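You operate a simulated robot arm through the tools that you are given. There is no shell and no other tool. Be economical: measure what you need, move in short steps, check, and stop when the job is done.

You are at the controls of a simulated two-armed robot. One attempt, no reset.

## Task
Wipe up the spill on the green bench top with the wipe and put it back.

Only the result counts: the job must be done as asked and must still hold three seconds after the hand-in. Knocking over, shifting, dropping, spilling or breaking anything else fails it.

## Robot
Two 7-joint arms with two-finger parallel grippers on one trunk, on a base that drives. Base frame: it is fixed to the floor where the robot stands at the start and does not move with it; the origin is under the middle of the robot, x ahead of it, y to its left, z up. Lengths are in cm, angles in rad, forces in N, time in s.
The left shoulder is at the start at [7, 13.3, 120.1], the right one opposite. Payload 1.57 kg a hand.
The tool frame of a hand sits at the grasp point between the pads (the TCP): z along the fingers, y along the line on which they close. The tips reach 3 cm beyond it. The gripper opens to 8 cm. The fingers are 1.7 cm wide and 1.2 cm thick; the gripper's body (4 by 8.2 cm) begins 8 cm behind the TCP.
Orientation is that of the tool frame in the base frame, as [roll, pitch, yaw] about the fixed x, y, z axes, in that order (R = Rz(yaw) Ry(pitch) Rx(roll)). With the fingers straight down and closing along the base's y, the tool's x points along the base's -x, its y along +y and its z along -z.

## Interface
- The arms move only by the tool play_rows. It takes "left_series", "right_series" or both (then of equal length, played together; a hand with none holds still); each is one flat list of numbers, 7 for each row, row after row: the shift along the tool's x, y, z in units of 20 mm (1.0 is 20 mm), then the turn, a rotation vector about the tool's x, y, z in units of 8 degrees (1.0 is 8 degrees), then the opening, from 0 (shut) to 1 (fully open). In form: [x, y, z, rx, ry, rz, grip, x, y, z, rx, ry, rz, grip, ...]. A call has 1 to 20 rows; each row shifts and turns the commanded pose from where the row before left it, along the tool's axes as they then stand. A call with a number of a shift or a turn outside -1 to 1 is refused whole. Rows are played at 5 a second. More than 5 cm and 0.15 rad between two rows, or a gripper value outside its range, and nothing of the call is played. Where a pose cannot be reached the arm comes as near as it can. A force on the tool above 40 N (or 10 N above the force at the start of the call, whichever is more), or a blocked arm, ends the call early, and 0.2 s more pass. Each finger travels about 15.3 cm/s and halts on what it meets, pressing with about 38 N; the grip force reading is that of the motor and also rises with nothing between the fingers. The clock runs only during rows and for 0.2 s after the last one: add rows that do not move to give the fingers time. The reply holds the time, the measured pose of the TCP, the force on the tool along the base axes, the opening and the grip force, in the units named above and with some noise.
- Cameras (640 x 400 px; columns grow to the right, rows downward): "scene" is now at [11.75, -3.84, 141.19]; the picture's right is [-0.52, -0.85, 0.00], its down [-0.63, 0.38, -0.67] and it looks along [0.58, -0.35, -0.74] (base axes); focal length 275 px, centre (320, 200). "left" rides on the left gripper at [7.2, 0.7, -12.2] in its tool frame; the picture's right is [-0.09, 1.00, 0.00], its down [-0.84, -0.08, -0.54] and it looks along [-0.54, -0.05, 0.84] (tool axes); focal length 238 px, centre (320, 200). "right" rides on the right gripper at [7.2, -0.7, -12.2] in its tool frame; the picture's right is [0.09, 1.00, 0.00], its down [-0.84, 0.08, -0.54] and it looks along [-0.54, 0.05, 0.84] (tool axes); focal length 238 px, centre (320, 200).
- camera(camera): a new picture of that camera. The clock stands still meanwhile.
- move_column(by): slides the trunk up (or, below 0, down) by that many cm; the arms and the scene camera ride with it, the base frame stays. It gives what a move gives, with no picture.
- base_move(legs): drives the robot by 1 to 6 legs, each [ahead, left, turn to the left] in cm, cm and rad, along the robot's own axes; the way and the turn of a leg run together, so that a leg with both is an arc; at most 150 cm and 3.142 rad a leg. The arms and the cameras ride along, it lands a little off, and it stops where it bumps. It gives what a move gives.
- turn_head(pan, tilt): turns the head with the scene camera to pan (to the left, within 1.501 rad either way) and tilt (down, from -0.506 to 1.204), counted from straight ahead of the robot. It gives what a move gives.
- pixel_to_xyz(camera, pixels): there is no depth. For up to 12 entries [column, row, z] of the newest picture of that camera ("zoom" is the newest enlarged one), the place [x, y] in the base frame at which the ray of that pixel passes the height z, good to about 0.2 cm. The clock stands still meanwhile.
- close_up(camera, box): a new picture of the part [left, top, right, bottom] of that camera's present view, enlarged. The clock stands still meanwhile.
- hand_in(): hands the job in; it is judged then, once.

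Work in short steps. Measure before you move; look again where a grasp or a placing could have gone wrong, and mend it. You have 80 turns and 78 pictures in all, those below and enlarged ones among them. Open the grippers and draw the arms clear of the work before you hand the job in, unless the task says otherwise; then end with one line.

The tools are called as name(argument=value, ...) on one line, values as JSON. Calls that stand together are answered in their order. play_rows: Moves the arms, as the interface text tells. Its arguments: {"type":"object","properties":{"left_series":{"type":"array","items":{"type":"number"}},"right_series":{"type":"array","items":{"type":"number"}}},"required":[]} The other tools are called the same way: move_column (by) slides the trunk up or down; base_move (legs) drives the base; turn_head (pan, tilt) turns the head that bears the scene camera; camera (camera) takes a picture; pixel_to_xyz (camera, pixels) gives the place at which the rays of pixels pass given heights; close_up (camera, box) takes an enlarged picture of a part of a camera's view; hand_in () hands the job in.

At the start:

```text
t: 0.0
left_ee_pos: [45.01, -2.71, 114.0]
left_tool_rot: [-3.141, -0.001, 3.14]
left_force: [0.1, 0.5, 0.4]
left_finger_gap: 8.01
left_gripper_force: 0.0
right_ee_pos: [30.96, -44.14, 104.82]
right_tool_rot: [-3.141, 0.001, -3.142]
right_force: [-0.4, -0.1, 0.1]
right_finger_gap: 8.0
right_gripper_force: 0.0
trunk travel left (down, up): [-77.5, 16.5]
robot x, y, heading: [-0.1, -0.14, -0.007]
head pan, tilt: [-0.546, 0.831]
```

scene: 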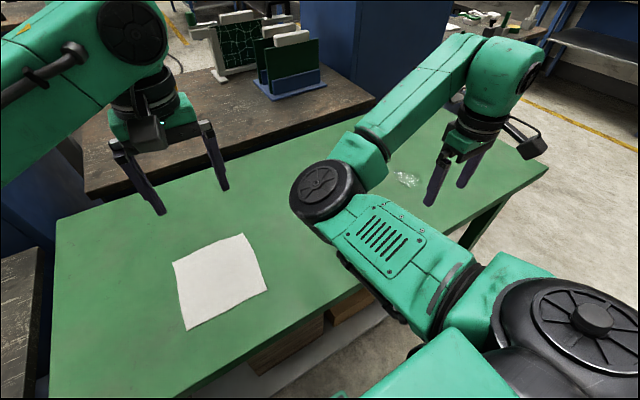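
right: 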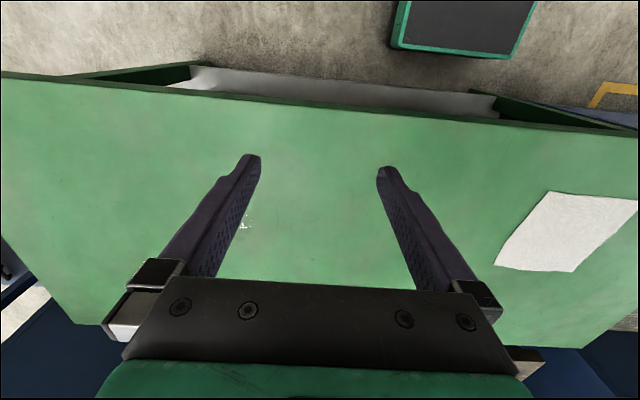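
left: 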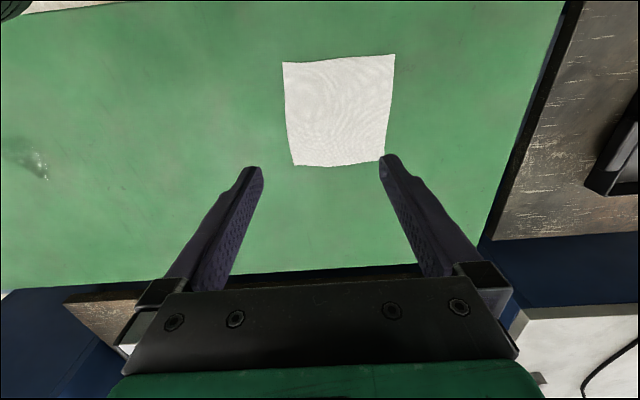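

The wipe lies around (220,280) in the scene view and the spill near (405,178). I'll measure both at table height.

pixel_to_xyz(camera="scene", pixels=[[173, 263, 80.1], [243, 234, 80.1], [267, 290, 80.1], [187, 330, 80.1], [405, 178, 80.1], [395, 172, 80.1], [418, 185, 80.1], [55, 218, 80.1], [548, 168, 80.1], [50, 398, 80.1], [446, 108, 80.1]])

pixel_to_xyz(camera="left", pixels=[[283, 62, 80.1], [395, 55, 80.1], [383, 161, 80.1], [294, 165, 80.1], [40, 165, 80.1], [25, 150, 80.1], [340, 270, 80.1]])

close_up(camera="scene", box=[340, 130, 480, 220])

close_up(camera="left", box=[0, 100, 160, 200])

```text
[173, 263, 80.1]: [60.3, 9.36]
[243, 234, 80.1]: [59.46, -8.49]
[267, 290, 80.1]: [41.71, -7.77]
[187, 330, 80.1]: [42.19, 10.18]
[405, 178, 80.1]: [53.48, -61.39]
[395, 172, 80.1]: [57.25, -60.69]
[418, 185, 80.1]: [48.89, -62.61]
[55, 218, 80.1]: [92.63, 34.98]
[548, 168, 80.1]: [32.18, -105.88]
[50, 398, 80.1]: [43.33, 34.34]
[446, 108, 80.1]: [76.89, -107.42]
```

```text
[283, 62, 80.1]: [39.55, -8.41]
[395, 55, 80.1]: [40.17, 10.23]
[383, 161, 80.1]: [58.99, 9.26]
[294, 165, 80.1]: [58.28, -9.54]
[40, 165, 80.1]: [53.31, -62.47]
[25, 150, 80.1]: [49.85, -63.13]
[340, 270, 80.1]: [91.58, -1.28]
```

```text
4.44 times, centred on (410, 175) of scene
```

zoom: 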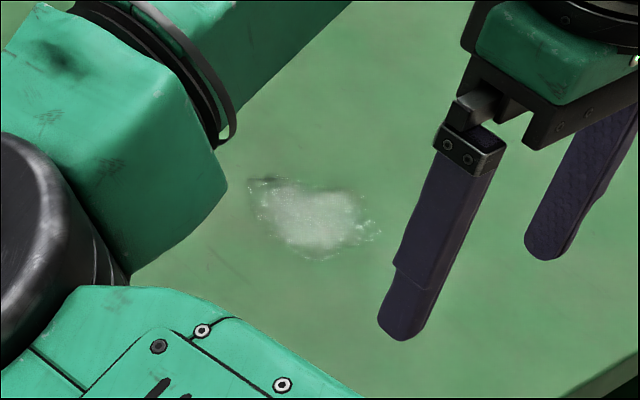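

```text
4.00 times, centred on (80, 150) of left
```

zoom: 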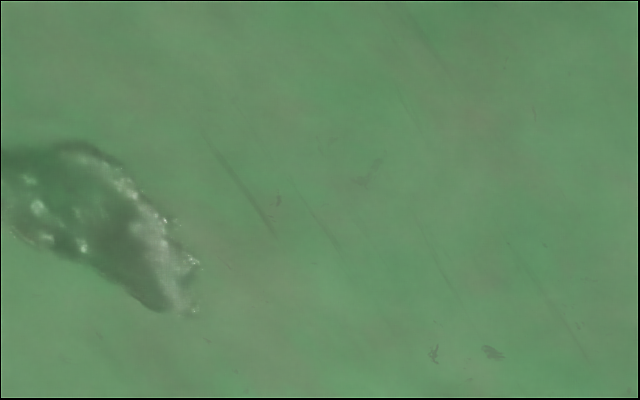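

Wipe is about 18×18 cm centred near (50.5, 0.5); spill is around (52.5,-62), out of reach without driving. I'll look closer at the wipe and find the bench's near edge.

close_up(camera="left", box=[260, 40, 420, 180])

pixel_to_xyz(camera="right", pixels=[[320, 105, 80.1], [100, 85, 80.1], [600, 128, 80.1], [245, 225, 80.1]])

turn_head(pan=-1.2, tilt=0.7)

camera(camera="scene")

```text
2.86 times, centred on (340, 110) of left
```

zoom: 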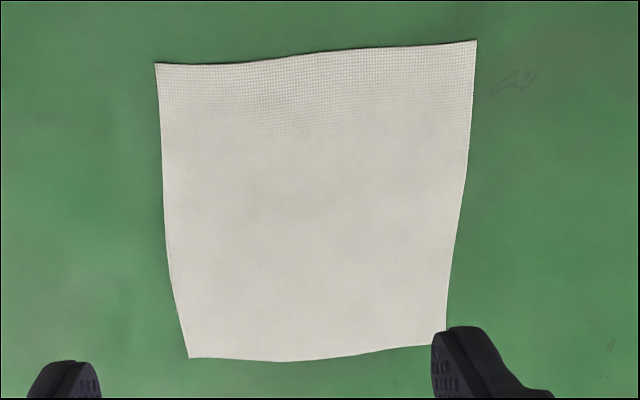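

```text
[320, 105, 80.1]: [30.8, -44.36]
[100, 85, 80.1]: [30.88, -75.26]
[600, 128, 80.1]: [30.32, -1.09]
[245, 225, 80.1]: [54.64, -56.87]
```

```text
t: 1.0
left_ee_pos: [44.92, -2.56, 114.1]
left_tool_rot: [-3.141, 0.0, -3.141]
left_force: [1.1, -0.5, -0.6]
left_finger_gap: 8.0
left_gripper_force: 0.1
right_ee_pos: [31.0, -44.29, 104.75]
right_tool_rot: [-3.141, 0.0, 3.141]
right_force: [-0.3, 0.1, 0.2]
right_finger_gap: 8.01
right_gripper_force: 0.0
trunk travel left (down, up): [-77.5, 16.5]
robot x, y, heading: [-0.18, 0.29, 0.001]
head pan, tilt: [-1.201, 0.7]
```

```text
71 pictures are left
```

scene: 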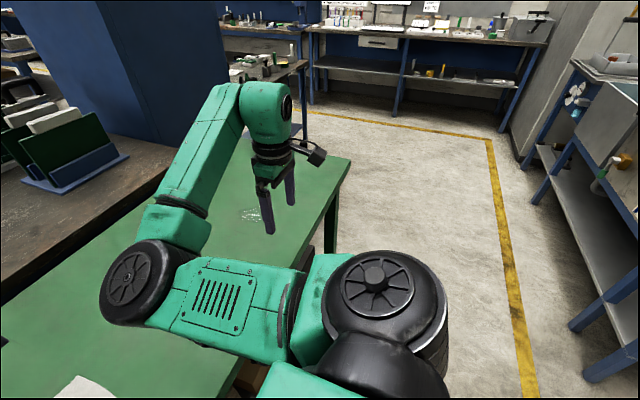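

The bench's near edge is x≈30.8 and the floor to the right is clear. The left hand is nearly over the wipe, so I'll grasp with it, then drive the base sideways. First I move above the wipe's centre (50, 0.6) at z≈90.

play_rows(left_series=[-0.85, 0.53, 1, 0, 0, 0, 0.6, -0.85, 0.53, 1, 0, 0, 0, 0.6, -0.85, 0.53, 1, 0, 0, 0, 0.6, 0, 0, 1, 0, 0, 0, 0.6, 0, 0, 1, 0, 0, 0, 0.6, 0, 0, 1, 0, 0, 0, 0.6, 0, 0, 1, 0, 0, 0, 0.6, 0, 0, 1, 0, 0, 0, 0.6, 0, 0, 1, 0, 0, 0, 0.6, 0, 0, 1, 0, 0, 0, 0.6, 0, 0, 1, 0, 0, 0, 0.6, 0, 0, 0.8, 0, 0, 0, 0.6, 0, 0, 0, 0, 0, 0, 0.6])

camera(camera="left")

turn_head(pan=-0.1, tilt=0.85)

camera(camera="scene")

```text
t: 3.8
left_ee_pos: [49.99, 0.68, 90.43]
left_tool_rot: [3.141, -0.001, -3.141]
left_force: [-0.4, -0.5, 0.1]
left_finger_gap: 4.82
left_gripper_force: 0.0
right_ee_pos: [30.86, -44.16, 104.87]
right_tool_rot: [3.141, 0.0, -3.14]
right_force: [-1.2, -0.3, -0.1]
right_finger_gap: 8.0
right_gripper_force: 0.1
trunk travel left (down, up): [-77.5, 16.5]
robot x, y, heading: [-0.18, 0.36, -0.001]
head pan, tilt: [-1.201, 0.7]
```

```text
70 pictures are left
```

left: 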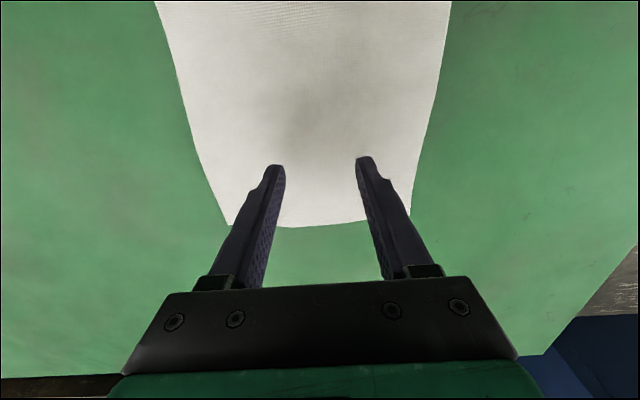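

```text
t: 5.2
left_ee_pos: [49.87, 0.51, 90.4]
left_tool_rot: [3.14, 0.001, -3.14]
left_force: [-0.2, -0.5, -1.2]
left_finger_gap: 4.79
left_gripper_force: 0.1
right_ee_pos: [30.86, -44.34, 104.84]
right_tool_rot: [-3.141, 0.002, -3.141]
right_force: [0.2, 0.0, 0.2]
right_finger_gap: 8.0
right_gripper_force: 0.0
trunk travel left (down, up): [-77.5, 16.5]
robot x, y, heading: [-0.04, -0.04, -0.0]
head pan, tilt: [-0.099, 0.85]
```

```text
69 pictures are left
```

scene: 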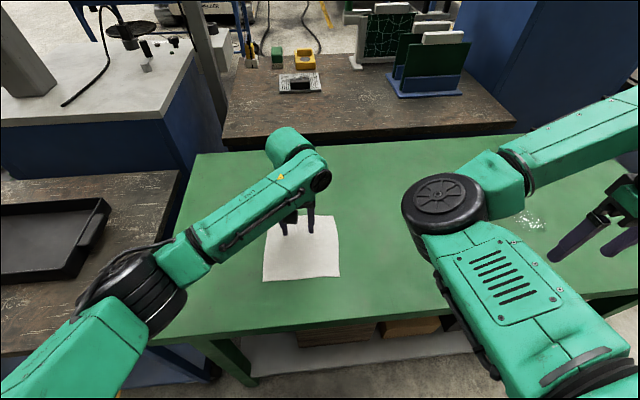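

The fingers are centred over the wipe. I lower until the tips are at about the cloth (TCP 83.2) and check the force.

play_rows(left_series=[0, 0, 0.9, 0, 0, 0, 0.6, 0, 0, 0.9, 0, 0, 0, 0.6, 0, 0, 0.9, 0, 0, 0, 0.6, 0, 0, 0.5, 0, 0, 0, 0.6, 0, 0, 0.35, 0, 0, 0, 0.6, 0, 0, 0.1, 0, 0, 0, 0.6, 0, 0, 0, 0, 0, 0, 0.6])

close_up(camera="scene", box=[220, 180, 380, 300])

```text
t: 5.8
left_ee_pos: [50.22, 0.34, 88.08]
left_tool_rot: [-3.138, 0.017, 3.141]
left_force: [-1.4, 0.7, 12.3]
left_finger_gap: 4.81
left_gripper_force: 0.1
right_ee_pos: [30.59, -44.29, 104.9]
right_tool_rot: [3.141, 0.002, -3.141]
right_force: [-0.1, 0.8, 0.1]
right_finger_gap: 7.97
right_gripper_force: 0.0
trunk travel left (down, up): [-77.5, 16.5]
robot x, y, heading: [0.22, -0.35, 0.004]
head pan, tilt: [-0.099, 0.85]
stopped in row 2 (left hand): the force on the tool passed its limit (the readings are from after the stop); the commanded pose is now the measured one
```

```text
3.33 times, centred on (300, 240) of scene
```

zoom: 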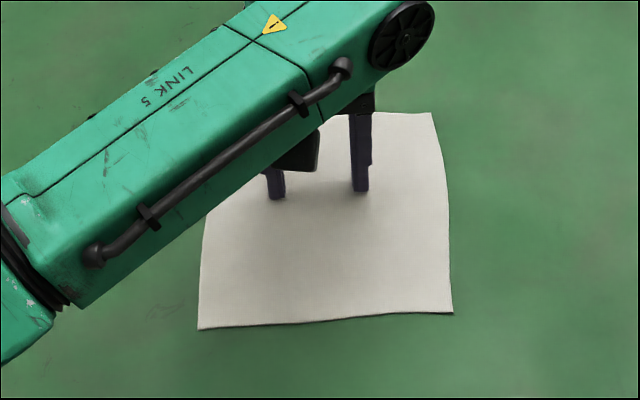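

Contact came at TCP 88.1, i.e. tips at about 85.1. The parallax between the two cameras also puts the bench top near 85, not 80.1. I'll re-measure the wipe and spill at z=85.

camera(camera="scene")

pixel_to_xyz(camera="scene", pixels=[[333, 215, 85], [340, 276, 85], [262, 280, 85], [533, 218, 85], [268, 215, 85], [515, 215, 85], [545, 225, 85]])

close_up(camera="left", box=[200, 100, 440, 250])

```text
67 pictures are left
```

scene: 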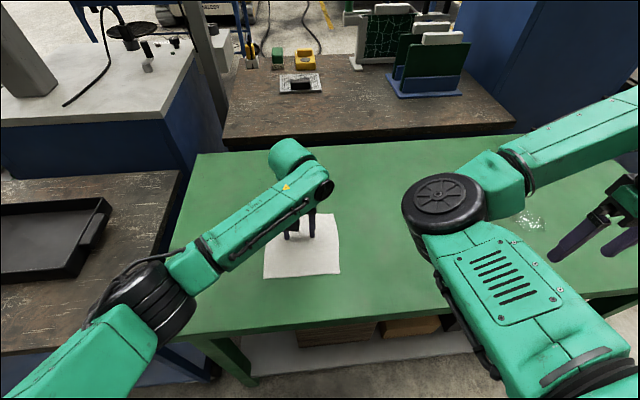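

```text
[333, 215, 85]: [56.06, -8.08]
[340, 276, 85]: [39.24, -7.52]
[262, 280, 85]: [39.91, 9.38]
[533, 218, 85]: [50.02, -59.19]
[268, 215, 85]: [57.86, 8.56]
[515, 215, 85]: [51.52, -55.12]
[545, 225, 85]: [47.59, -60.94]
```

```text
2.67 times, centred on (320, 175) of left
```

zoom: 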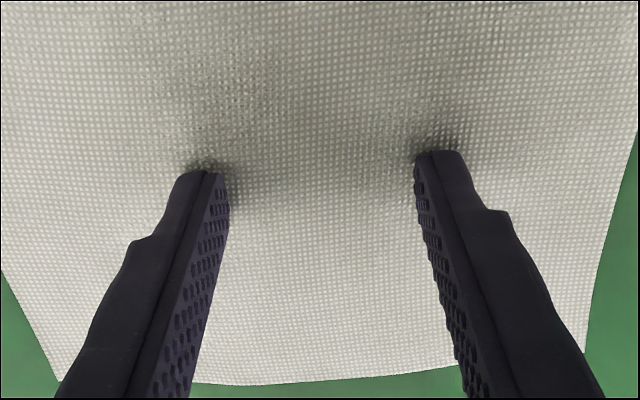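

At z=85 the wipe spans x 39.5–57, y −8…9 (centre ≈ (48.3, 0.6)). I lift 1 cm, shift over the centre, lower gently and close.

play_rows(left_series=[0, 0, -0.5, 0, 0, 0, 0.6, 0.5, 0.05, 0, 0, 0, 0, 0.6, 0.45, 0.05, 0, 0, 0, 0, 0.6, 0, 0, 0.2, 0, 0, 0, 0.6, 0, 0, 0.15, 0, 0, 0, 0.6, 0, 0, 0.1, 0, 0, 0, 0.6, 0, 0, 0.05, 0, 0, 0, 0.6, 0, 0, 0.05, 0, 0, 0, 0.6, 0, 0, 0, 0, 0, 0, 0.6])

```text
t: 7.8
left_ee_pos: [48.4, 0.66, 88.09]
left_tool_rot: [-3.139, 0.024, 3.141]
left_force: [5.2, 0.6, 32.9]
left_finger_gap: 4.83
left_gripper_force: 0.4
right_ee_pos: [30.66, -44.31, 105.12]
right_tool_rot: [3.141, 0.004, -3.139]
right_force: [0.2, -0.5, -0.7]
right_finger_gap: 7.98
right_gripper_force: 0.1
trunk travel left (down, up): [-77.5, 16.5]
robot x, y, heading: [0.12, 0.23, -0.006]
head pan, tilt: [-0.099, 0.85]
```

Pressing with 33 N at z 88.1; I ease off 1.5 mm, then close on the cloth.

play_rows(left_series=[0, 0, -0.075, 0, 0, 0, 0.6, 0, 0, 0, 0, 0, 0, 0.6, 0, 0, 0, 0, 0, 0, 0.4, 0, 0, 0, 0, 0, 0, 0.2, 0, 0, 0, 0, 0, 0, 0, 0, 0, 0, 0, 0, 0, 0, 0, 0, 0, 0, 0, 0, 0])

camera(camera="left")

close_up(camera="scene", box=[220, 180, 380, 300])

```text
t: 9.4
left_ee_pos: [48.12, 0.56, 88.03]
left_tool_rot: [-3.138, 0.018, -3.141]
left_force: [-1.7, -1.2, 27.8]
left_finger_gap: 0.3
left_gripper_force: 24.2
right_ee_pos: [30.41, -44.24, 104.98]
right_tool_rot: [3.141, 0.004, 3.141]
right_force: [0.1, 0.4, -0.2]
right_finger_gap: 8.01
right_gripper_force: 0.1
trunk travel left (down, up): [-77.5, 16.5]
robot x, y, heading: [0.12, -0.17, -0.0]
head pan, tilt: [-0.099, 0.85]
```

```text
65 pictures are left
```

left: 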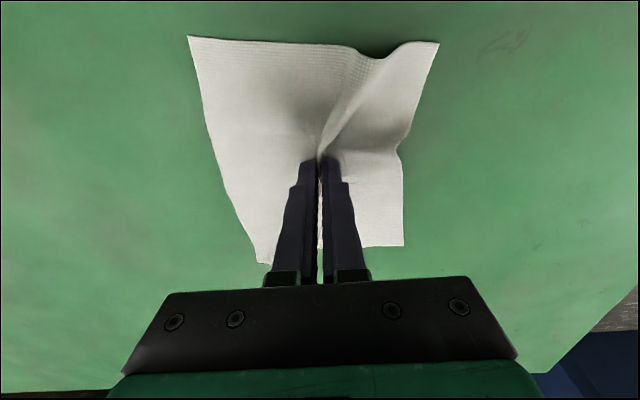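

```text
3.33 times, centred on (300, 240) of scene
```

zoom: 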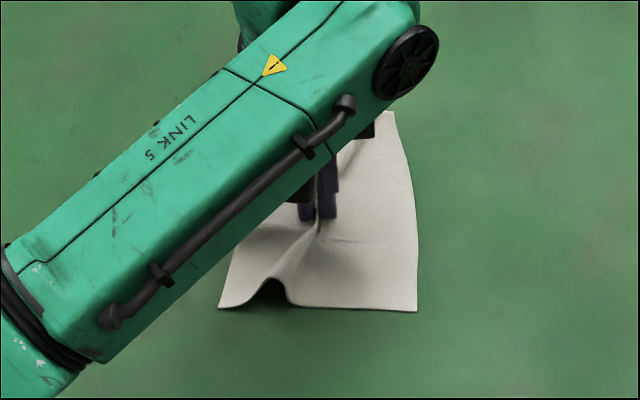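

The cloth is gripped (gap 0.3 cm, fold visible at (320,170)). I lift 2 cm and drive 45 cm to the right, then look.

play_rows(left_series=[0, 0, -0.5, 0, 0, 0, 0, 0, 0, -0.5, 0, 0, 0, 0, 0, 0, 0, 0, 0, 0, 0])

base_move(legs=[[0, -45, 0]])

camera(camera="left")

camera(camera="scene")

```text
t: 10.2
left_ee_pos: [48.42, 0.74, 89.89]
left_tool_rot: [-3.141, 0.012, -3.14]
left_force: [0.2, 0.1, -0.3]
left_finger_gap: 0.29
left_gripper_force: 24.2
right_ee_pos: [30.95, -44.18, 104.82]
right_tool_rot: [3.14, 0.001, 3.141]
right_force: [-0.2, 0.2, -0.4]
right_finger_gap: 7.97
right_gripper_force: 0.1
trunk travel left (down, up): [-77.5, 16.5]
robot x, y, heading: [-0.01, -0.11, 0.003]
head pan, tilt: [-0.099, 0.85]
```

```text
t: 12.9
left_ee_pos: [48.43, -44.32, 89.89]
left_tool_rot: [-3.138, 0.015, 3.141]
left_force: [-0.8, -0.4, 0.6]
left_finger_gap: 0.27
left_gripper_force: 24.4
right_ee_pos: [30.77, -89.07, 104.86]
right_tool_rot: [3.141, -0.001, 3.139]
right_force: [-0.1, 0.4, 0.1]
right_finger_gap: 7.99
right_gripper_force: 0.1
trunk travel left (down, up): [-77.5, 16.5]
robot x, y, heading: [0.22, -44.54, -0.007]
head pan, tilt: [-0.099, 0.85]
```

```text
63 pictures are left
```

left: 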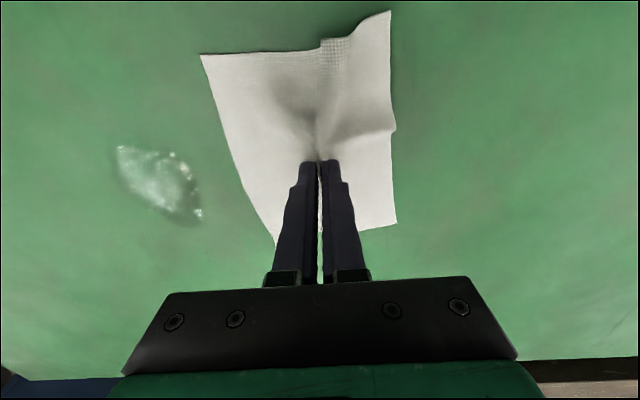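

```text
62 pictures are left
```

scene: 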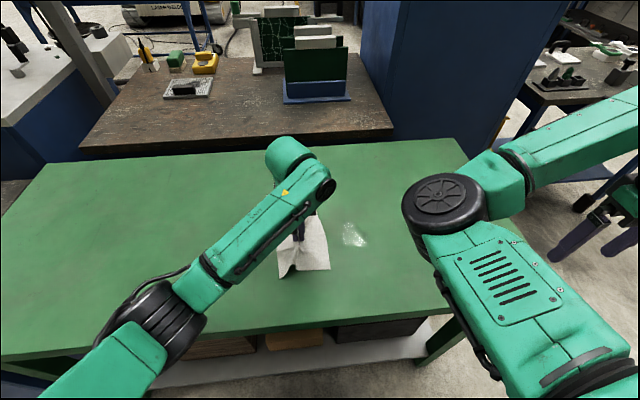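

The spill now shows clearly in the left view, from (115,147) to (203,220). I measure it at z=85.

pixel_to_xyz(camera="left", pixels=[[115, 147, 85], [203, 220, 85], [158, 180, 85], [180, 153, 85], [130, 190, 85], [200, 55, 85], [275, 240, 85], [395, 225, 85]])

pixel_to_xyz(camera="scene", pixels=[[343, 225, 85], [368, 246, 85], [354, 235, 85]])

```text
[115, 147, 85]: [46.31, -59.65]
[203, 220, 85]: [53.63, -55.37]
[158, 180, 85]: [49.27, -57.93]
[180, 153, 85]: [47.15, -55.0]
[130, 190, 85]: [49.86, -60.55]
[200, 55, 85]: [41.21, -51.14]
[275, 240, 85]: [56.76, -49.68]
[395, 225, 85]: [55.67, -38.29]
```

```text
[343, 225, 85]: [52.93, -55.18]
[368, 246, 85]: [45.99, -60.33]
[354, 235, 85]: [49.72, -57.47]
```

Spill: x 46–54, y −61…−54.5. I drive another 10 cm to the right to keep it in comfortable reach (cloth trailing over the spill).

base_move(legs=[[0, -10, 0]])

play_rows(left_series=[0, 0, 0.4, 0, 0, 0, 0, 0, 0, 0.3, 0, 0, 0, 0, 0, 0, 0.15, 0, 0, 0, 0, 0, 0, 0.05, 0, 0, 0, 0, 0, 0, 0, 0, 0, 0, 0])

camera(camera="left")

```text
t: 14.0
left_ee_pos: [48.43, -54.27, 89.78]
left_tool_rot: [-3.139, 0.014, 3.139]
left_force: [0.3, 0.4, 0.6]
left_finger_gap: 0.29
left_gripper_force: 24.2
right_ee_pos: [30.78, -99.11, 104.95]
right_tool_rot: [-3.139, 0.0, 3.139]
right_force: [-0.4, -0.3, 0.5]
right_finger_gap: 8.03
right_gripper_force: 0.1
trunk travel left (down, up): [-77.5, 16.5]
robot x, y, heading: [-0.03, -54.96, -0.0]
head pan, tilt: [-0.099, 0.85]
```

```text
t: 15.2
left_ee_pos: [48.33, -54.41, 88.25]
left_tool_rot: [-3.139, 0.017, 3.141]
left_force: [1.1, 0.1, 12.1]
left_finger_gap: 0.28
left_gripper_force: 24.2
right_ee_pos: [30.66, -99.25, 104.92]
right_tool_rot: [-3.14, 0.002, 3.139]
right_force: [-0.1, 0.5, -0.1]
right_finger_gap: 8.02
right_gripper_force: 0.1
trunk travel left (down, up): [-77.5, 16.5]
robot x, y, heading: [-0.13, -54.82, -0.001]
head pan, tilt: [-0.099, 0.85]
```

```text
61 pictures are left
```

left: 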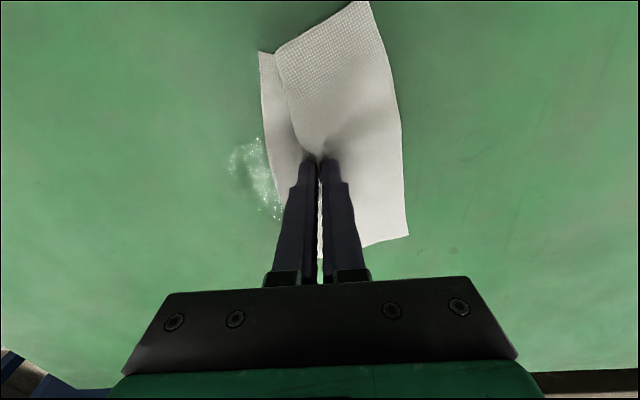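

Pressing lightly with 12 N. I stroke across the spill to y≈−64, shift to x≈46, and stroke back.

play_rows(left_series=[0, -0.6, 0, 0, 0, 0, 0, 0, -0.6, 0, 0, 0, 0, 0, 0, -0.6, 0, 0, 0, 0, 0, 0, -0.6, 0, 0, 0, 0, 0, 0, -0.6, 0, 0, 0, 0, 0, 0, -0.6, 0, 0, 0, 0, 0, 0, -0.6, 0, 0, 0, 0, 0, 0, -0.6, 0, 0, 0, 0, 0, 0.6, 0, 0, 0, 0, 0, 0, 0.6, 0, 0, 0, 0, 0, 0, 0, 0.6, 0, 0, 0, 0, 0, 0, 0.6, 0, 0, 0, 0, 0, 0, 0.6, 0, 0, 0, 0, 0, 0, 0.6, 0, 0, 0, 0, 0, 0, 0.6, 0, 0, 0, 0, 0, 0, 0.6, 0, 0, 0, 0, 0, 0, 0.6, 0, 0, 0, 0, 0, 0, 0.6, 0, 0, 0, 0, 0, 0, 0, 0, 0, 0, 0, 0])

camera(camera="left")

```text
t: 19.2
left_ee_pos: [45.75, -54.46, 88.21]
left_tool_rot: [-3.141, 0.017, 3.138]
left_force: [-0.2, -6.3, 22.4]
left_finger_gap: 0.27
left_gripper_force: 24.6
right_ee_pos: [30.43, -99.45, 104.87]
right_tool_rot: [3.14, 0.005, 3.141]
right_force: [0.4, -0.1, -0.2]
right_finger_gap: 8.01
right_gripper_force: 0.0
trunk travel left (down, up): [-77.5, 16.5]
robot x, y, heading: [-0.42, -54.83, -0.006]
head pan, tilt: [-0.099, 0.85]
```

```text
60 pictures are left
```

left: 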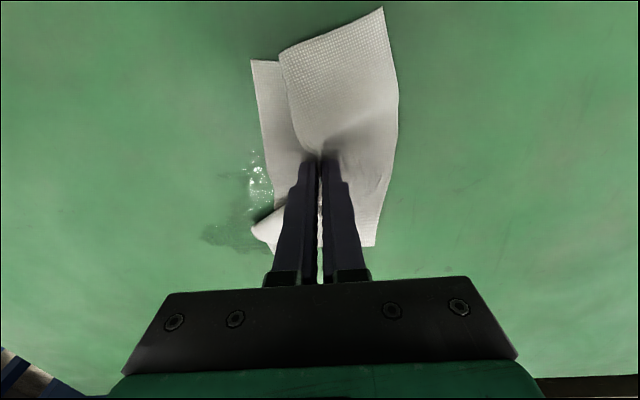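

The spill is being taken up; residue is at (258,180) and (230,235). Next strokes at x≈51 and drifting to x≈53.5.

play_rows(left_series=[-0.65, 0, 0, 0, 0, 0, 0, -0.65, 0, 0, 0, 0, 0, 0, -0.65, 0, 0, 0, 0, 0, 0, -0.65, 0, 0, 0, 0, 0, 0, 0, -0.6, 0, 0, 0, 0, 0, 0, -0.6, 0, 0, 0, 0, 0, 0, -0.6, 0, 0, 0, 0, 0, 0, -0.6, 0, 0, 0, 0, 0, 0, -0.6, 0, 0, 0, 0, 0, 0, -0.6, 0, 0, 0, 0, 0, 0, -0.6, 0, 0, 0, 0, 0, 0, -0.6, 0, 0, 0, 0, 0, -0.6, 0, 0, 0, 0, 0, 0, -0.6, 0, 0, 0, 0, 0, 0, 0, 0.75, 0, 0, 0, 0, 0, 0, 0.75, 0, 0, 0, 0, 0, 0, 0.75, 0, 0, 0, 0, 0, 0, 0.75, 0, 0, 0, 0, 0, 0, 0.75, 0, 0, 0, 0, 0, 0, 0.75, 0, 0, 0, 0, 0])

camera(camera="left")

```text
t: 21.4
left_ee_pos: [51.94, -58.93, 88.22]
left_tool_rot: [3.11, 0.03, -3.118]
left_force: [-5.5, 6.1, 31.9]
left_finger_gap: 0.3
left_gripper_force: 23.8
right_ee_pos: [30.57, -99.15, 105.05]
right_tool_rot: [3.141, 0.003, -3.14]
right_force: [0.2, -0.6, -0.2]
right_finger_gap: 8.0
right_gripper_force: 0.1
trunk travel left (down, up): [-77.5, 16.5]
robot x, y, heading: [0.31, -55.25, -0.003]
head pan, tilt: [-0.099, 0.85]
stopped in row 10 (left hand): the force on the tool passed its limit (the readings are from after the stop); the commanded pose is now the measured one
```

```text
59 pictures are left
```

left: 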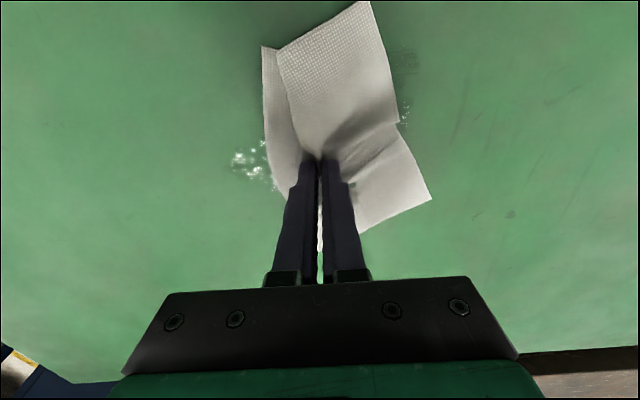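

Friction stopped the stroke at 40 N. I locate the residue, ease off 2 mm and straighten the tool.

pixel_to_xyz(camera="left", pixels=[[235, 160, 85], [255, 165, 85], [272, 185, 85], [405, 110, 85], [405, 55, 85]])

play_rows(left_series=[0, 0, -0.12, -0.22, -0.2, 0.16, 0, 0, 0, 0, 0, 0, 0, 0])

```text
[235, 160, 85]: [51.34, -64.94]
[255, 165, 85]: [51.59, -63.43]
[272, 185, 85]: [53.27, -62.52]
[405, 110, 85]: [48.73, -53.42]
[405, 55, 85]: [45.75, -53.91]
```

```text
t: 22.0
left_ee_pos: [52.35, -58.86, 88.29]
left_tool_rot: [3.078, 0.057, -3.134]
left_force: [0.2, -0.9, 7.3]
left_finger_gap: 0.28
left_gripper_force: 24.2
right_ee_pos: [30.63, -99.24, 104.91]
right_tool_rot: [-3.141, 0.0, 3.139]
right_force: [-0.2, -0.7, 0.5]
right_finger_gap: 8.01
right_gripper_force: 0.0
trunk travel left (down, up): [-77.5, 16.5]
robot x, y, heading: [-0.04, -54.8, -0.004]
head pan, tilt: [-0.099, 0.85]
```

The tilt corrections went the wrong way; I reverse them (rx +0.45, ry +0.4) and then stroke on at light pressure across y −66, at x≈52.

play_rows(left_series=[0, 0, -0.1, 0.45, 0.4, 0, 0, 0, 0, 0, 0, 0, 0, 0])

play_rows(left_series=[0, -0.5, 0.05, 0, 0, 0, 0, 0, -0.5, 0, 0, 0, 0, 0, 0, -0.5, 0, 0, 0, 0, 0, 0, -0.5, 0, 0, 0, 0, 0, 0, -0.5, 0, 0, 0, 0, 0, 0, -0.5, 0, 0, 0, 0, 0, 0, -0.5, 0, 0, 0, 0, 0, 0, -0.5, 0, 0, 0, 0, 0, 0, 0, 0, 0, 0, 0, 0])

camera(camera="left")

```text
t: 22.6
left_ee_pos: [52.03, -58.58, 88.19]
left_tool_rot: [3.138, -0.005, -3.133]
left_force: [3.9, 4.6, 23.5]
left_finger_gap: 0.29
left_gripper_force: 24.0
right_ee_pos: [30.43, -99.17, 104.97]
right_tool_rot: [3.141, 0.004, 3.14]
right_force: [-0.5, -0.2, 1.4]
right_finger_gap: 8.01
right_gripper_force: 0.0
trunk travel left (down, up): [-77.5, 16.5]
robot x, y, heading: [0.01, -54.87, -0.005]
head pan, tilt: [-0.099, 0.85]
```

```text
t: 24.6
left_ee_pos: [51.16, -64.91, 88.26]
left_tool_rot: [-3.134, 0.002, -3.141]
left_force: [5.5, 9.0, 34.3]
left_finger_gap: 0.29
left_gripper_force: 24.2
left hand out of reach, approached as far as the arm can: row 6, 7, 8
right_ee_pos: [30.38, -98.95, 105.2]
right_tool_rot: [-3.139, 0.004, 3.14]
right_force: [-0.1, -1.2, -0.9]
right_finger_gap: 8.0
right_gripper_force: 0.0
trunk travel left (down, up): [-77.5, 16.5]
robot x, y, heading: [-0.08, -54.88, 0.001]
head pan, tilt: [-0.099, 0.85]
```

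```text
58 pictures are left
```

left: 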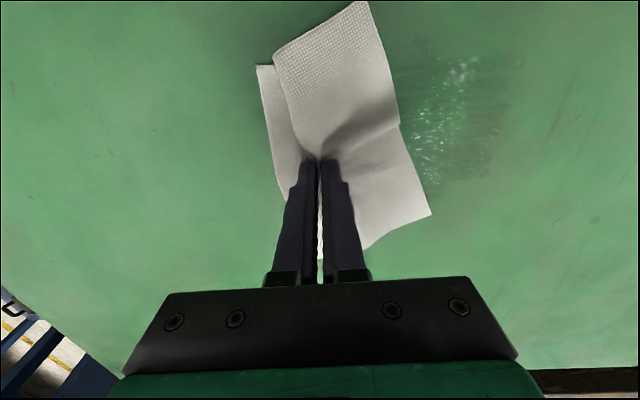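

The residue now lies at (410–500, 55–190), left of the hand. I measure it, lift 1 cm and drive 6 cm right to regain reach.

pixel_to_xyz(camera="left", pixels=[[415, 120, 85], [475, 65, 85], [430, 180, 85], [500, 130, 85], [480, 180, 85]])

play_rows(left_series=[0, 0, -0.5, 0, 0, 0, 0, 0, 0, 0, 0, 0, 0, 0])

base_move(legs=[[0, -6, 0]])

camera(camera="left")

close_up(camera="scene", box=[220, 180, 380, 280])

```text
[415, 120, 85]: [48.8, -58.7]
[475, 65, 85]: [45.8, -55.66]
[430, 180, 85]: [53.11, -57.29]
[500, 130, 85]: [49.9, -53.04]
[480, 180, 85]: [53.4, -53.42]
```

```text
t: 25.2
left_ee_pos: [51.19, -65.31, 88.83]
left_tool_rot: [-3.136, -0.01, -3.141]
left_force: [1.0, -1.4, -0.2]
left_finger_gap: 0.28
left_gripper_force: 24.5
right_ee_pos: [30.7, -99.27, 104.93]
right_tool_rot: [-3.14, 0.001, 3.14]
right_force: [-1.2, 0.3, 0.0]
right_finger_gap: 8.0
right_gripper_force: 0.0
trunk travel left (down, up): [-77.5, 16.5]
robot x, y, heading: [-0.0, -54.76, -0.001]
head pan, tilt: [-0.099, 0.85]
```

```text
t: 26.2
left_ee_pos: [51.43, -70.76, 88.87]
left_tool_rot: [-3.135, -0.008, -3.14]
left_force: [1.2, -0.1, -0.2]
left_finger_gap: 0.27
left_gripper_force: 23.7
right_ee_pos: [30.78, -104.85, 104.94]
right_tool_rot: [-3.138, -0.001, 3.142]
right_force: [-0.3, 0.4, 0.4]
right_finger_gap: 8.01
right_gripper_force: 0.1
trunk travel left (down, up): [-77.5, 16.5]
robot x, y, heading: [-0.6, -61.17, -0.006]
head pan, tilt: [-0.099, 0.85]
```

```text
57 pictures are left
```

left: 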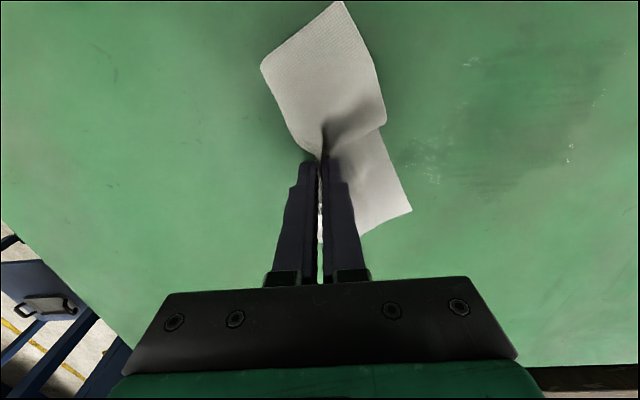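

```text
4.00 times, centred on (300, 230) of scene
```

zoom: 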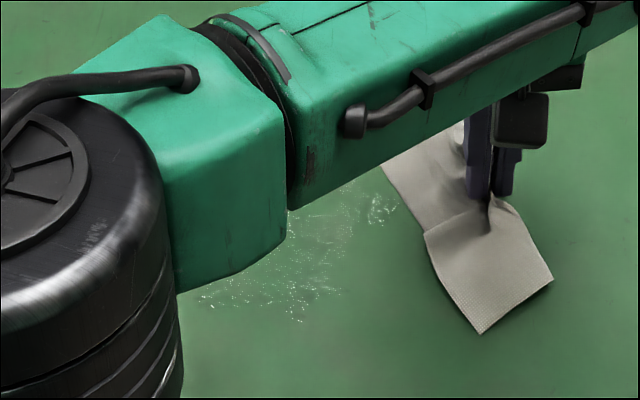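

A thin film remains over about x 45–55, y −63…−52. I lower to light contact and stroke left through it at x≈51.

play_rows(left_series=[0, 0.3, 0.2, 0, 0, 0, 0, 0, 0.6, 0.1, 0, 0, 0, 0, 0, 0.7, 0, 0, 0, 0, 0, 0, 0.7, 0, 0, 0, 0, 0, 0, 0.7, 0, 0, 0, 0, 0, 0, 0.7, 0, 0, 0, 0, 0, 0, 0.7, 0, 0, 0, 0, 0, 0, 0.7, 0, 0, 0, 0, 0, 0, 0.7, 0, 0, 0, 0, 0, 0, 0.7, 0, 0, 0, 0, 0, 0, 0.7, 0, 0, 0, 0, 0, 0, 0.7, 0, 0, 0, 0, 0, 0, 0.7, 0, 0, 0, 0, 0, 0, 0.7, 0, 0, 0, 0, 0, 0, 0, 0, 0, 0, 0, 0])

camera(camera="left")

```text
t: 29.4
left_ee_pos: [51.24, -52.43, 88.19]
left_tool_rot: [-3.139, -0.009, -3.139]
left_force: [0.7, -2.7, 10.1]
left_finger_gap: 0.31
left_gripper_force: 24.2
right_ee_pos: [30.57, -105.18, 104.83]
right_tool_rot: [3.14, 0.003, 3.141]
right_force: [0.2, -0.4, 1.0]
right_finger_gap: 7.99
right_gripper_force: 0.0
trunk travel left (down, up): [-77.5, 16.5]
robot x, y, heading: [-0.33, -60.57, -0.005]
head pan, tilt: [-0.099, 0.85]
```

```text
55 pictures are left
```

left: 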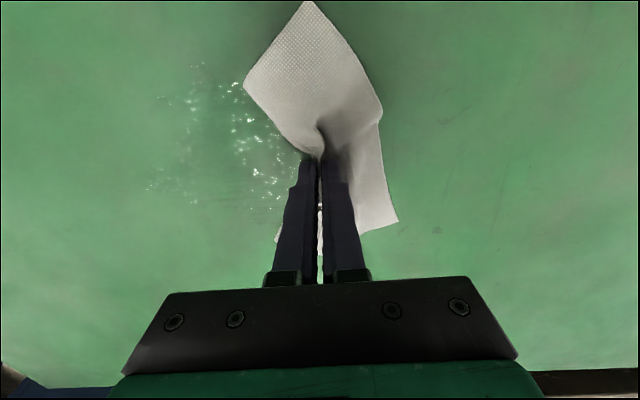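

Residual specks at (150–290, 65–200). I measure them to plan a dense zigzag.

pixel_to_xyz(camera="left", pixels=[[240, 85, 85], [245, 145, 85], [285, 190, 85], [155, 187, 85], [205, 65, 85], [195, 105, 85], [295, 150, 85]])

```text
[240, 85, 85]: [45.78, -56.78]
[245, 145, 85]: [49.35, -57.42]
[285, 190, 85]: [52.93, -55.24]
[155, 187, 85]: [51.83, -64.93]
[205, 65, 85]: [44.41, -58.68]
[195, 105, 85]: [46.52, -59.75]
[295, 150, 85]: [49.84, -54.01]
```

Residue spans x 44–53, y −65…−54. I'll zigzag with strokes along x (44.5↔55), stepping 1.8 cm toward −y each pass.

play_rows(left_series=[0.67, 0, 0, 0, 0, 0, 0, 0.67, 0, 0, 0, 0, 0, 0, 0.67, 0, 0, 0, 0, 0, 0, 0.67, 0, 0, 0, 0, 0, 0, 0.67, 0, 0, 0, 0, 0, 0, 0, -0.9, 0, 0, 0, 0, 0, -0.87, 0, 0, 0, 0, 0, 0, -0.87, 0, 0, 0, 0, 0, 0, -0.87, 0, 0, 0, 0, 0, 0, -0.87, 0, 0, 0, 0, 0, 0, -0.87, 0, 0, 0, 0, 0, 0, -0.87, 0, 0, 0, 0, 0, 0, 0, -0.9, 0, 0, 0, 0, 0, 0.87, 0, 0, 0, 0, 0, 0, 0.87, 0, 0, 0, 0, 0, 0, 0.87, 0, 0, 0, 0, 0, 0, 0.87, 0, 0, 0, 0, 0, 0, 0.87, 0, 0, 0, 0, 0, 0, 0.87, 0, 0, 0, 0, 0, 0, 0, -0.9, 0, 0, 0, 0, 0])

camera(camera="left")

```text
t: 33.6
left_ee_pos: [44.45, -58.0, 88.29]
left_tool_rot: [-3.137, -0.009, -3.139]
left_force: [-0.1, 1.8, 6.0]
left_finger_gap: 0.27
left_gripper_force: 24.4
right_ee_pos: [30.82, -105.29, 104.77]
right_tool_rot: [3.14, 0.0, -3.141]
right_force: [-0.2, -0.6, -0.8]
right_finger_gap: 7.99
right_gripper_force: 0.0
trunk travel left (down, up): [-77.5, 16.5]
robot x, y, heading: [0.03, -60.89, 0.0]
head pan, tilt: [-0.099, 0.85]
```

```text
54 pictures are left
```

left: 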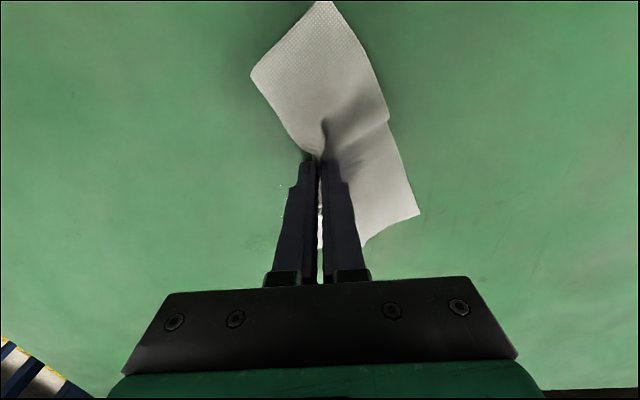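

Nearly clean already. I continue the zigzag through y −58…−63.5.

play_rows(left_series=[-0.87, 0, 0, 0, 0, 0, 0, -0.87, 0, 0, 0, 0, 0, 0, -0.87, 0, 0, 0, 0, 0, 0, -0.87, 0, 0, 0, 0, 0, 0, -0.87, 0, 0, 0, 0, 0, 0, -0.87, 0, 0, 0, 0, 0, 0, 0, -0.9, 0, 0, 0, 0, 0, 0.87, 0, 0, 0, 0, 0, 0, 0.87, 0, 0, 0, 0, 0, 0, 0.87, 0, 0, 0, 0, 0, 0, 0.87, 0, 0, 0, 0, 0, 0, 0.87, 0, 0, 0, 0, 0, 0, 0.87, 0, 0, 0, 0, 0, 0, 0, -0.9, 0, 0, 0, 0, 0, -0.87, 0, 0, 0, 0, 0, 0, -0.87, 0, 0, 0, 0, 0, 0, -0.87, 0, 0, 0, 0, 0, 0, -0.87, 0, 0, 0, 0, 0, 0, -0.87, 0, 0, 0, 0, 0, 0, 0, 0, 0, 0, 0, 0, 0])

play_rows(left_series=[0, -0.9, 0, 0, 0, 0, 0, 0.87, 0, 0, 0, 0, 0, 0, 0.87, 0, 0, 0, 0, 0, 0, 0.87, 0, 0, 0, 0, 0, 0, 0.87, 0, 0, 0, 0, 0, 0, 0.87, 0, 0, 0, 0, 0, 0, 0, -0.9, 0, 0, 0, 0, 0, -0.87, 0, 0, 0, 0, 0, 0, -0.87, 0, 0, 0, 0, 0, 0, -0.87, 0, 0, 0, 0, 0, 0, -0.87, 0, 0, 0, 0, 0, 0, -0.87, 0, 0, 0, 0, 0, 0, 0, 0, -0.5, 0, 0, 0, 0, 0, 0, -1, 0, 0, 0, 0, 0, 0, -1, 0, 0, 0, 0, 0, 0, -1, 0, 0, 0, 0, 0, 0, -1, 0, 0, 0, 0, 0, 0, -1, 0, 0, 0, 0, 0, 0, 0, 0, 0, 0, 0])

camera(camera="left")

close_up(camera="scene", box=[220, 180, 420, 305])

```text
t: 36.6
left_ee_pos: [46.82, -54.91, 88.18]
left_tool_rot: [3.035, 0.046, -3.082]
left_force: [-4.5, -0.8, 18.4]
left_finger_gap: 0.3
left_gripper_force: 23.9
right_ee_pos: [30.56, -105.25, 104.89]
right_tool_rot: [3.138, 0.002, 3.139]
right_force: [0.6, 0.3, -0.2]
right_finger_gap: 8.01
right_gripper_force: 0.1
trunk travel left (down, up): [-77.5, 16.5]
robot x, y, heading: [0.14, -60.71, -0.001]
head pan, tilt: [-0.099, 0.85]
stopped in row 14 (left hand): the force on the tool passed its limit (the readings are from after the stop); the commanded pose is now the measured one
```

```text
t: 36.9
left_ee_pos: [47.19, -54.9, 88.15]
left_tool_rot: [3.015, 0.055, -3.075]
left_force: [-5.7, -0.7, 21.4]
left_finger_gap: 0.29
left_gripper_force: 24.1
right_ee_pos: [30.53, -105.22, 104.9]
right_tool_rot: [3.138, 0.002, 3.14]
right_force: [-0.5, 0.6, -0.3]
right_finger_gap: 8.01
right_gripper_force: 0.0
trunk travel left (down, up): [-77.5, 16.5]
robot x, y, heading: [-0.05, -61.13, -0.002]
head pan, tilt: [-0.099, 0.85]
stopped in row 1 (left hand): the force on the tool passed its limit (the readings are from after the stop); the commanded pose is now the measured one
```

```text
53 pictures are left
```

left: 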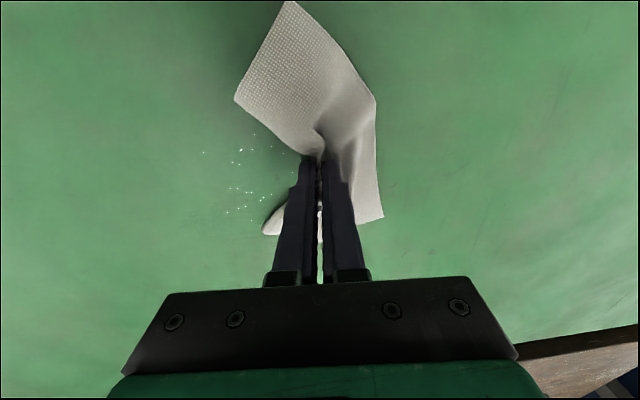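

```text
3.20 times, centred on (320, 242) of scene
```

zoom: 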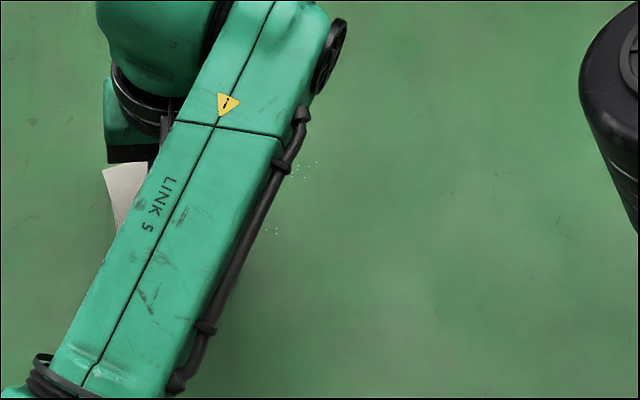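

Friction dragged the hand off (roll 3.015, y −54.9). I lift 1 cm and straighten, then measure the specks at (205–290,135–210).

pixel_to_xyz(camera="left", pixels=[[205, 152, 85], [240, 150, 85], [230, 190, 85], [275, 193, 85], [250, 210, 85], [255, 135, 85]])

play_rows(left_series=[0, 0, -0.5, 0, 0, 0, 0, 0, 0, 0, 0.9, 0.39, 0.47, 0, 0, 0, 0, 0, 0, 0, 0])

camera(camera="left")

```text
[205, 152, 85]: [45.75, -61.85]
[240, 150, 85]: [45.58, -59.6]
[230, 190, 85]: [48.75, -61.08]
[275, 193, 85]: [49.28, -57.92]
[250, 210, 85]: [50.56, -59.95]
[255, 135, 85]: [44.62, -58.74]
```

```text
refused: row 2 steps farther than a row can; nothing moved
```

```text
51 pictures are left
```

left: 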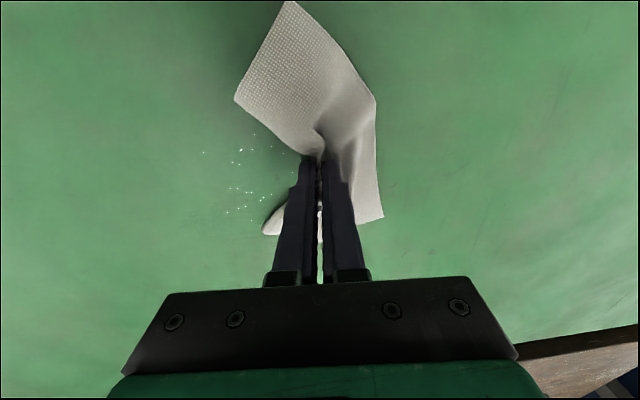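

The turn was too much for one row; I split it in two.

play_rows(left_series=[0, 0, -0.5, 0, 0, 0, 0, 0, 0, 0, 0.45, 0.2, 0.23, 0, 0, 0, 0, 0.45, 0.2, 0.23, 0, 0, 0, 0, 0, 0, 0, 0])

```text
t: 37.9
left_ee_pos: [47.55, -52.13, 88.4]
left_tool_rot: [3.086, -0.011, -3.106]
left_force: [-1.4, -0.7, 3.4]
left_finger_gap: 0.27
left_gripper_force: 24.1
right_ee_pos: [30.75, -105.15, 104.9]
right_tool_rot: [3.139, -0.001, -3.141]
right_force: [-0.7, 0.3, 0.1]
right_finger_gap: 8.0
right_gripper_force: 0.0
trunk travel left (down, up): [-77.5, 16.5]
robot x, y, heading: [0.07, -60.97, 0.002]
head pan, tilt: [-0.099, 0.85]
```

The readings are still drifting; I wait and re-read after lifting another centimetre.

play_rows(left_series=[0, 0, -0.5, 0, 0, 0, 0, 0, 0, 0, 0, 0, 0, 0, 0, 0, 0, 0, 0, 0, 0, 0, 0, 0, 0, 0, 0, 0])

camera(camera="scene")

camera(camera="left")

```text
t: 38.4
left_ee_pos: [47.88, -47.8, 88.4]
left_tool_rot: [3.007, -0.007, -3.06]
left_force: [0.0, 0.2, -0.3]
left_finger_gap: 0.27
left_gripper_force: 24.0
right_ee_pos: [30.76, -105.15, 104.86]
right_tool_rot: [-3.141, 0.0, -3.14]
right_force: [0.2, -1.1, -1.3]
right_finger_gap: 8.01
right_gripper_force: 0.0
trunk travel left (down, up): [-77.5, 16.5]
robot x, y, heading: [-0.09, -60.65, -0.0]
head pan, tilt: [-0.099, 0.85]
stopped in row 2 (left hand): the arm was blocked; the commanded pose is now the measured one
```

```text
50 pictures are left
```

scene: 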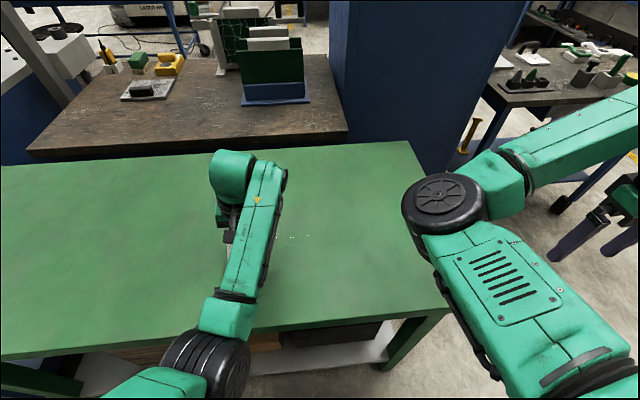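

```text
49 pictures are left
```

left: 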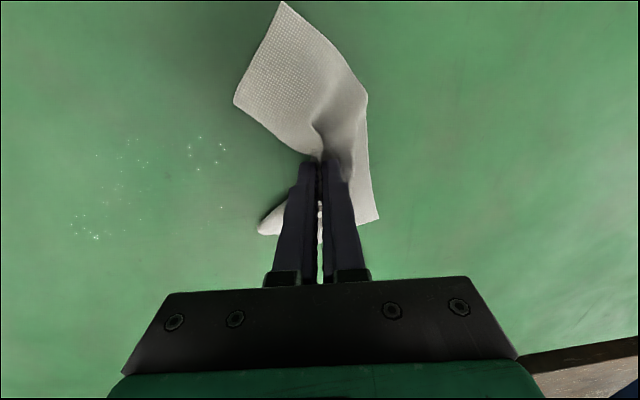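

The arm seems to be re-posing itself and was blocked. I lift the hand several cm with the present pose to free it.

play_rows(left_series=[0, 0, -0.5, 0, 0, 0, 0, 0, 0, -0.5, 0, 0, 0, 0, 0, 0, -0.5, 0, 0, 0, 0, 0, 0, -0.5, 0, 0, 0, 0, 0, 0, -0.5, 0, 0, 0, 0, 0, 0, 0, 0, 0, 0, 0, 0, 0, 0, 0, 0, 0, 0])

play_rows(left_series=[0, 0, 0, 0, 0, 0, 0])

camera(camera="scene")

```text
t: 40.0
left_ee_pos: [49.56, -43.56, 91.56]
left_tool_rot: [2.931, 0.005, -3.006]
left_force: [-0.2, 0.4, 0.3]
left_finger_gap: 0.27
left_gripper_force: 24.3
left hand out of reach, approached as far as the arm can: row 3, 4, 5
right_ee_pos: [30.73, -105.09, 104.86]
right_tool_rot: [-3.141, 0.0, -3.141]
right_force: [-0.7, 1.0, 0.5]
right_finger_gap: 7.99
right_gripper_force: 0.0
trunk travel left (down, up): [-77.5, 16.5]
robot x, y, heading: [-0.13, -60.97, -0.005]
head pan, tilt: [-0.099, 0.85]
```

```text
t: 40.4
left_ee_pos: [49.74, -43.59, 91.57]
left_tool_rot: [2.932, 0.009, -3.007]
left_force: [-0.5, -0.5, -0.4]
left_finger_gap: 0.28
left_gripper_force: 24.2
right_ee_pos: [30.74, -105.17, 104.82]
right_tool_rot: [3.141, 0.0, -3.141]
right_force: [-0.3, -0.1, -0.8]
right_finger_gap: 8.01
right_gripper_force: 0.1
trunk travel left (down, up): [-77.5, 16.5]
robot x, y, heading: [0.03, -61.05, -0.007]
head pan, tilt: [-0.099, 0.85]
```

```text
48 pictures are left
```

scene: 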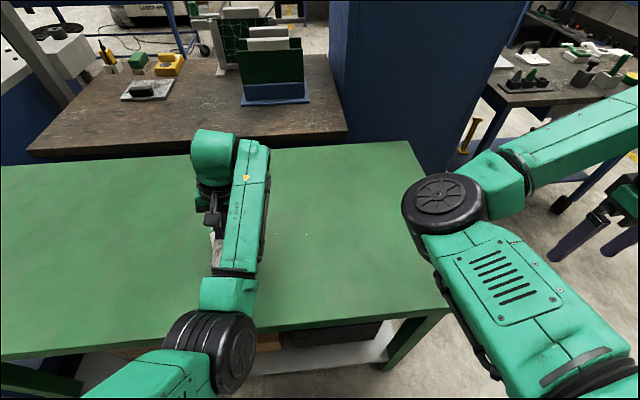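

I straighten the tool in four small turns (roll +0.21, yaw −0.135).

play_rows(left_series=[0, 0, 0, 0.38, 0, 0.24, 0, 0, 0, 0, 0.38, 0, 0.24, 0, 0, 0, 0, 0.38, 0, 0.24, 0, 0, 0, 0, 0.38, 0, 0.24, 0, 0, 0, 0, 0, 0, 0, 0, 0, 0, 0, 0, 0, 0, 0])

camera(camera="left")

```text
t: 41.8
left_ee_pos: [50.04, -44.14, 90.98]
left_tool_rot: [-3.128, -0.012, 3.135]
left_force: [-0.2, 0.0, -0.1]
left_finger_gap: 0.31
left_gripper_force: 23.9
left hand out of reach, approached as far as the arm can: row 3
right_ee_pos: [30.75, -105.23, 104.84]
right_tool_rot: [3.141, 0.001, -3.141]
right_force: [-0.6, 0.3, -0.3]
right_finger_gap: 7.98
right_gripper_force: 0.0
trunk travel left (down, up): [-77.5, 16.5]
robot x, y, heading: [0.05, -60.97, -0.001]
head pan, tilt: [-0.099, 0.85]
```

```text
47 pictures are left
```

left: 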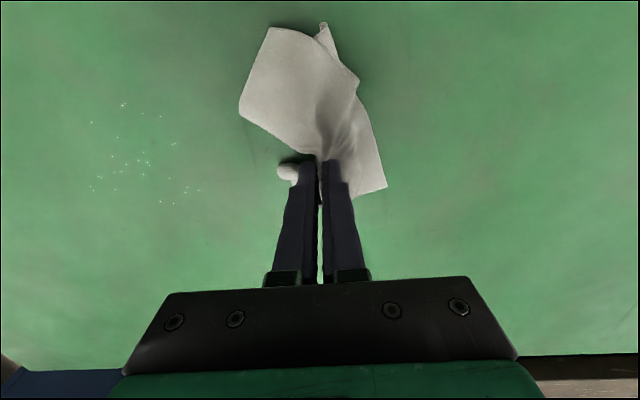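

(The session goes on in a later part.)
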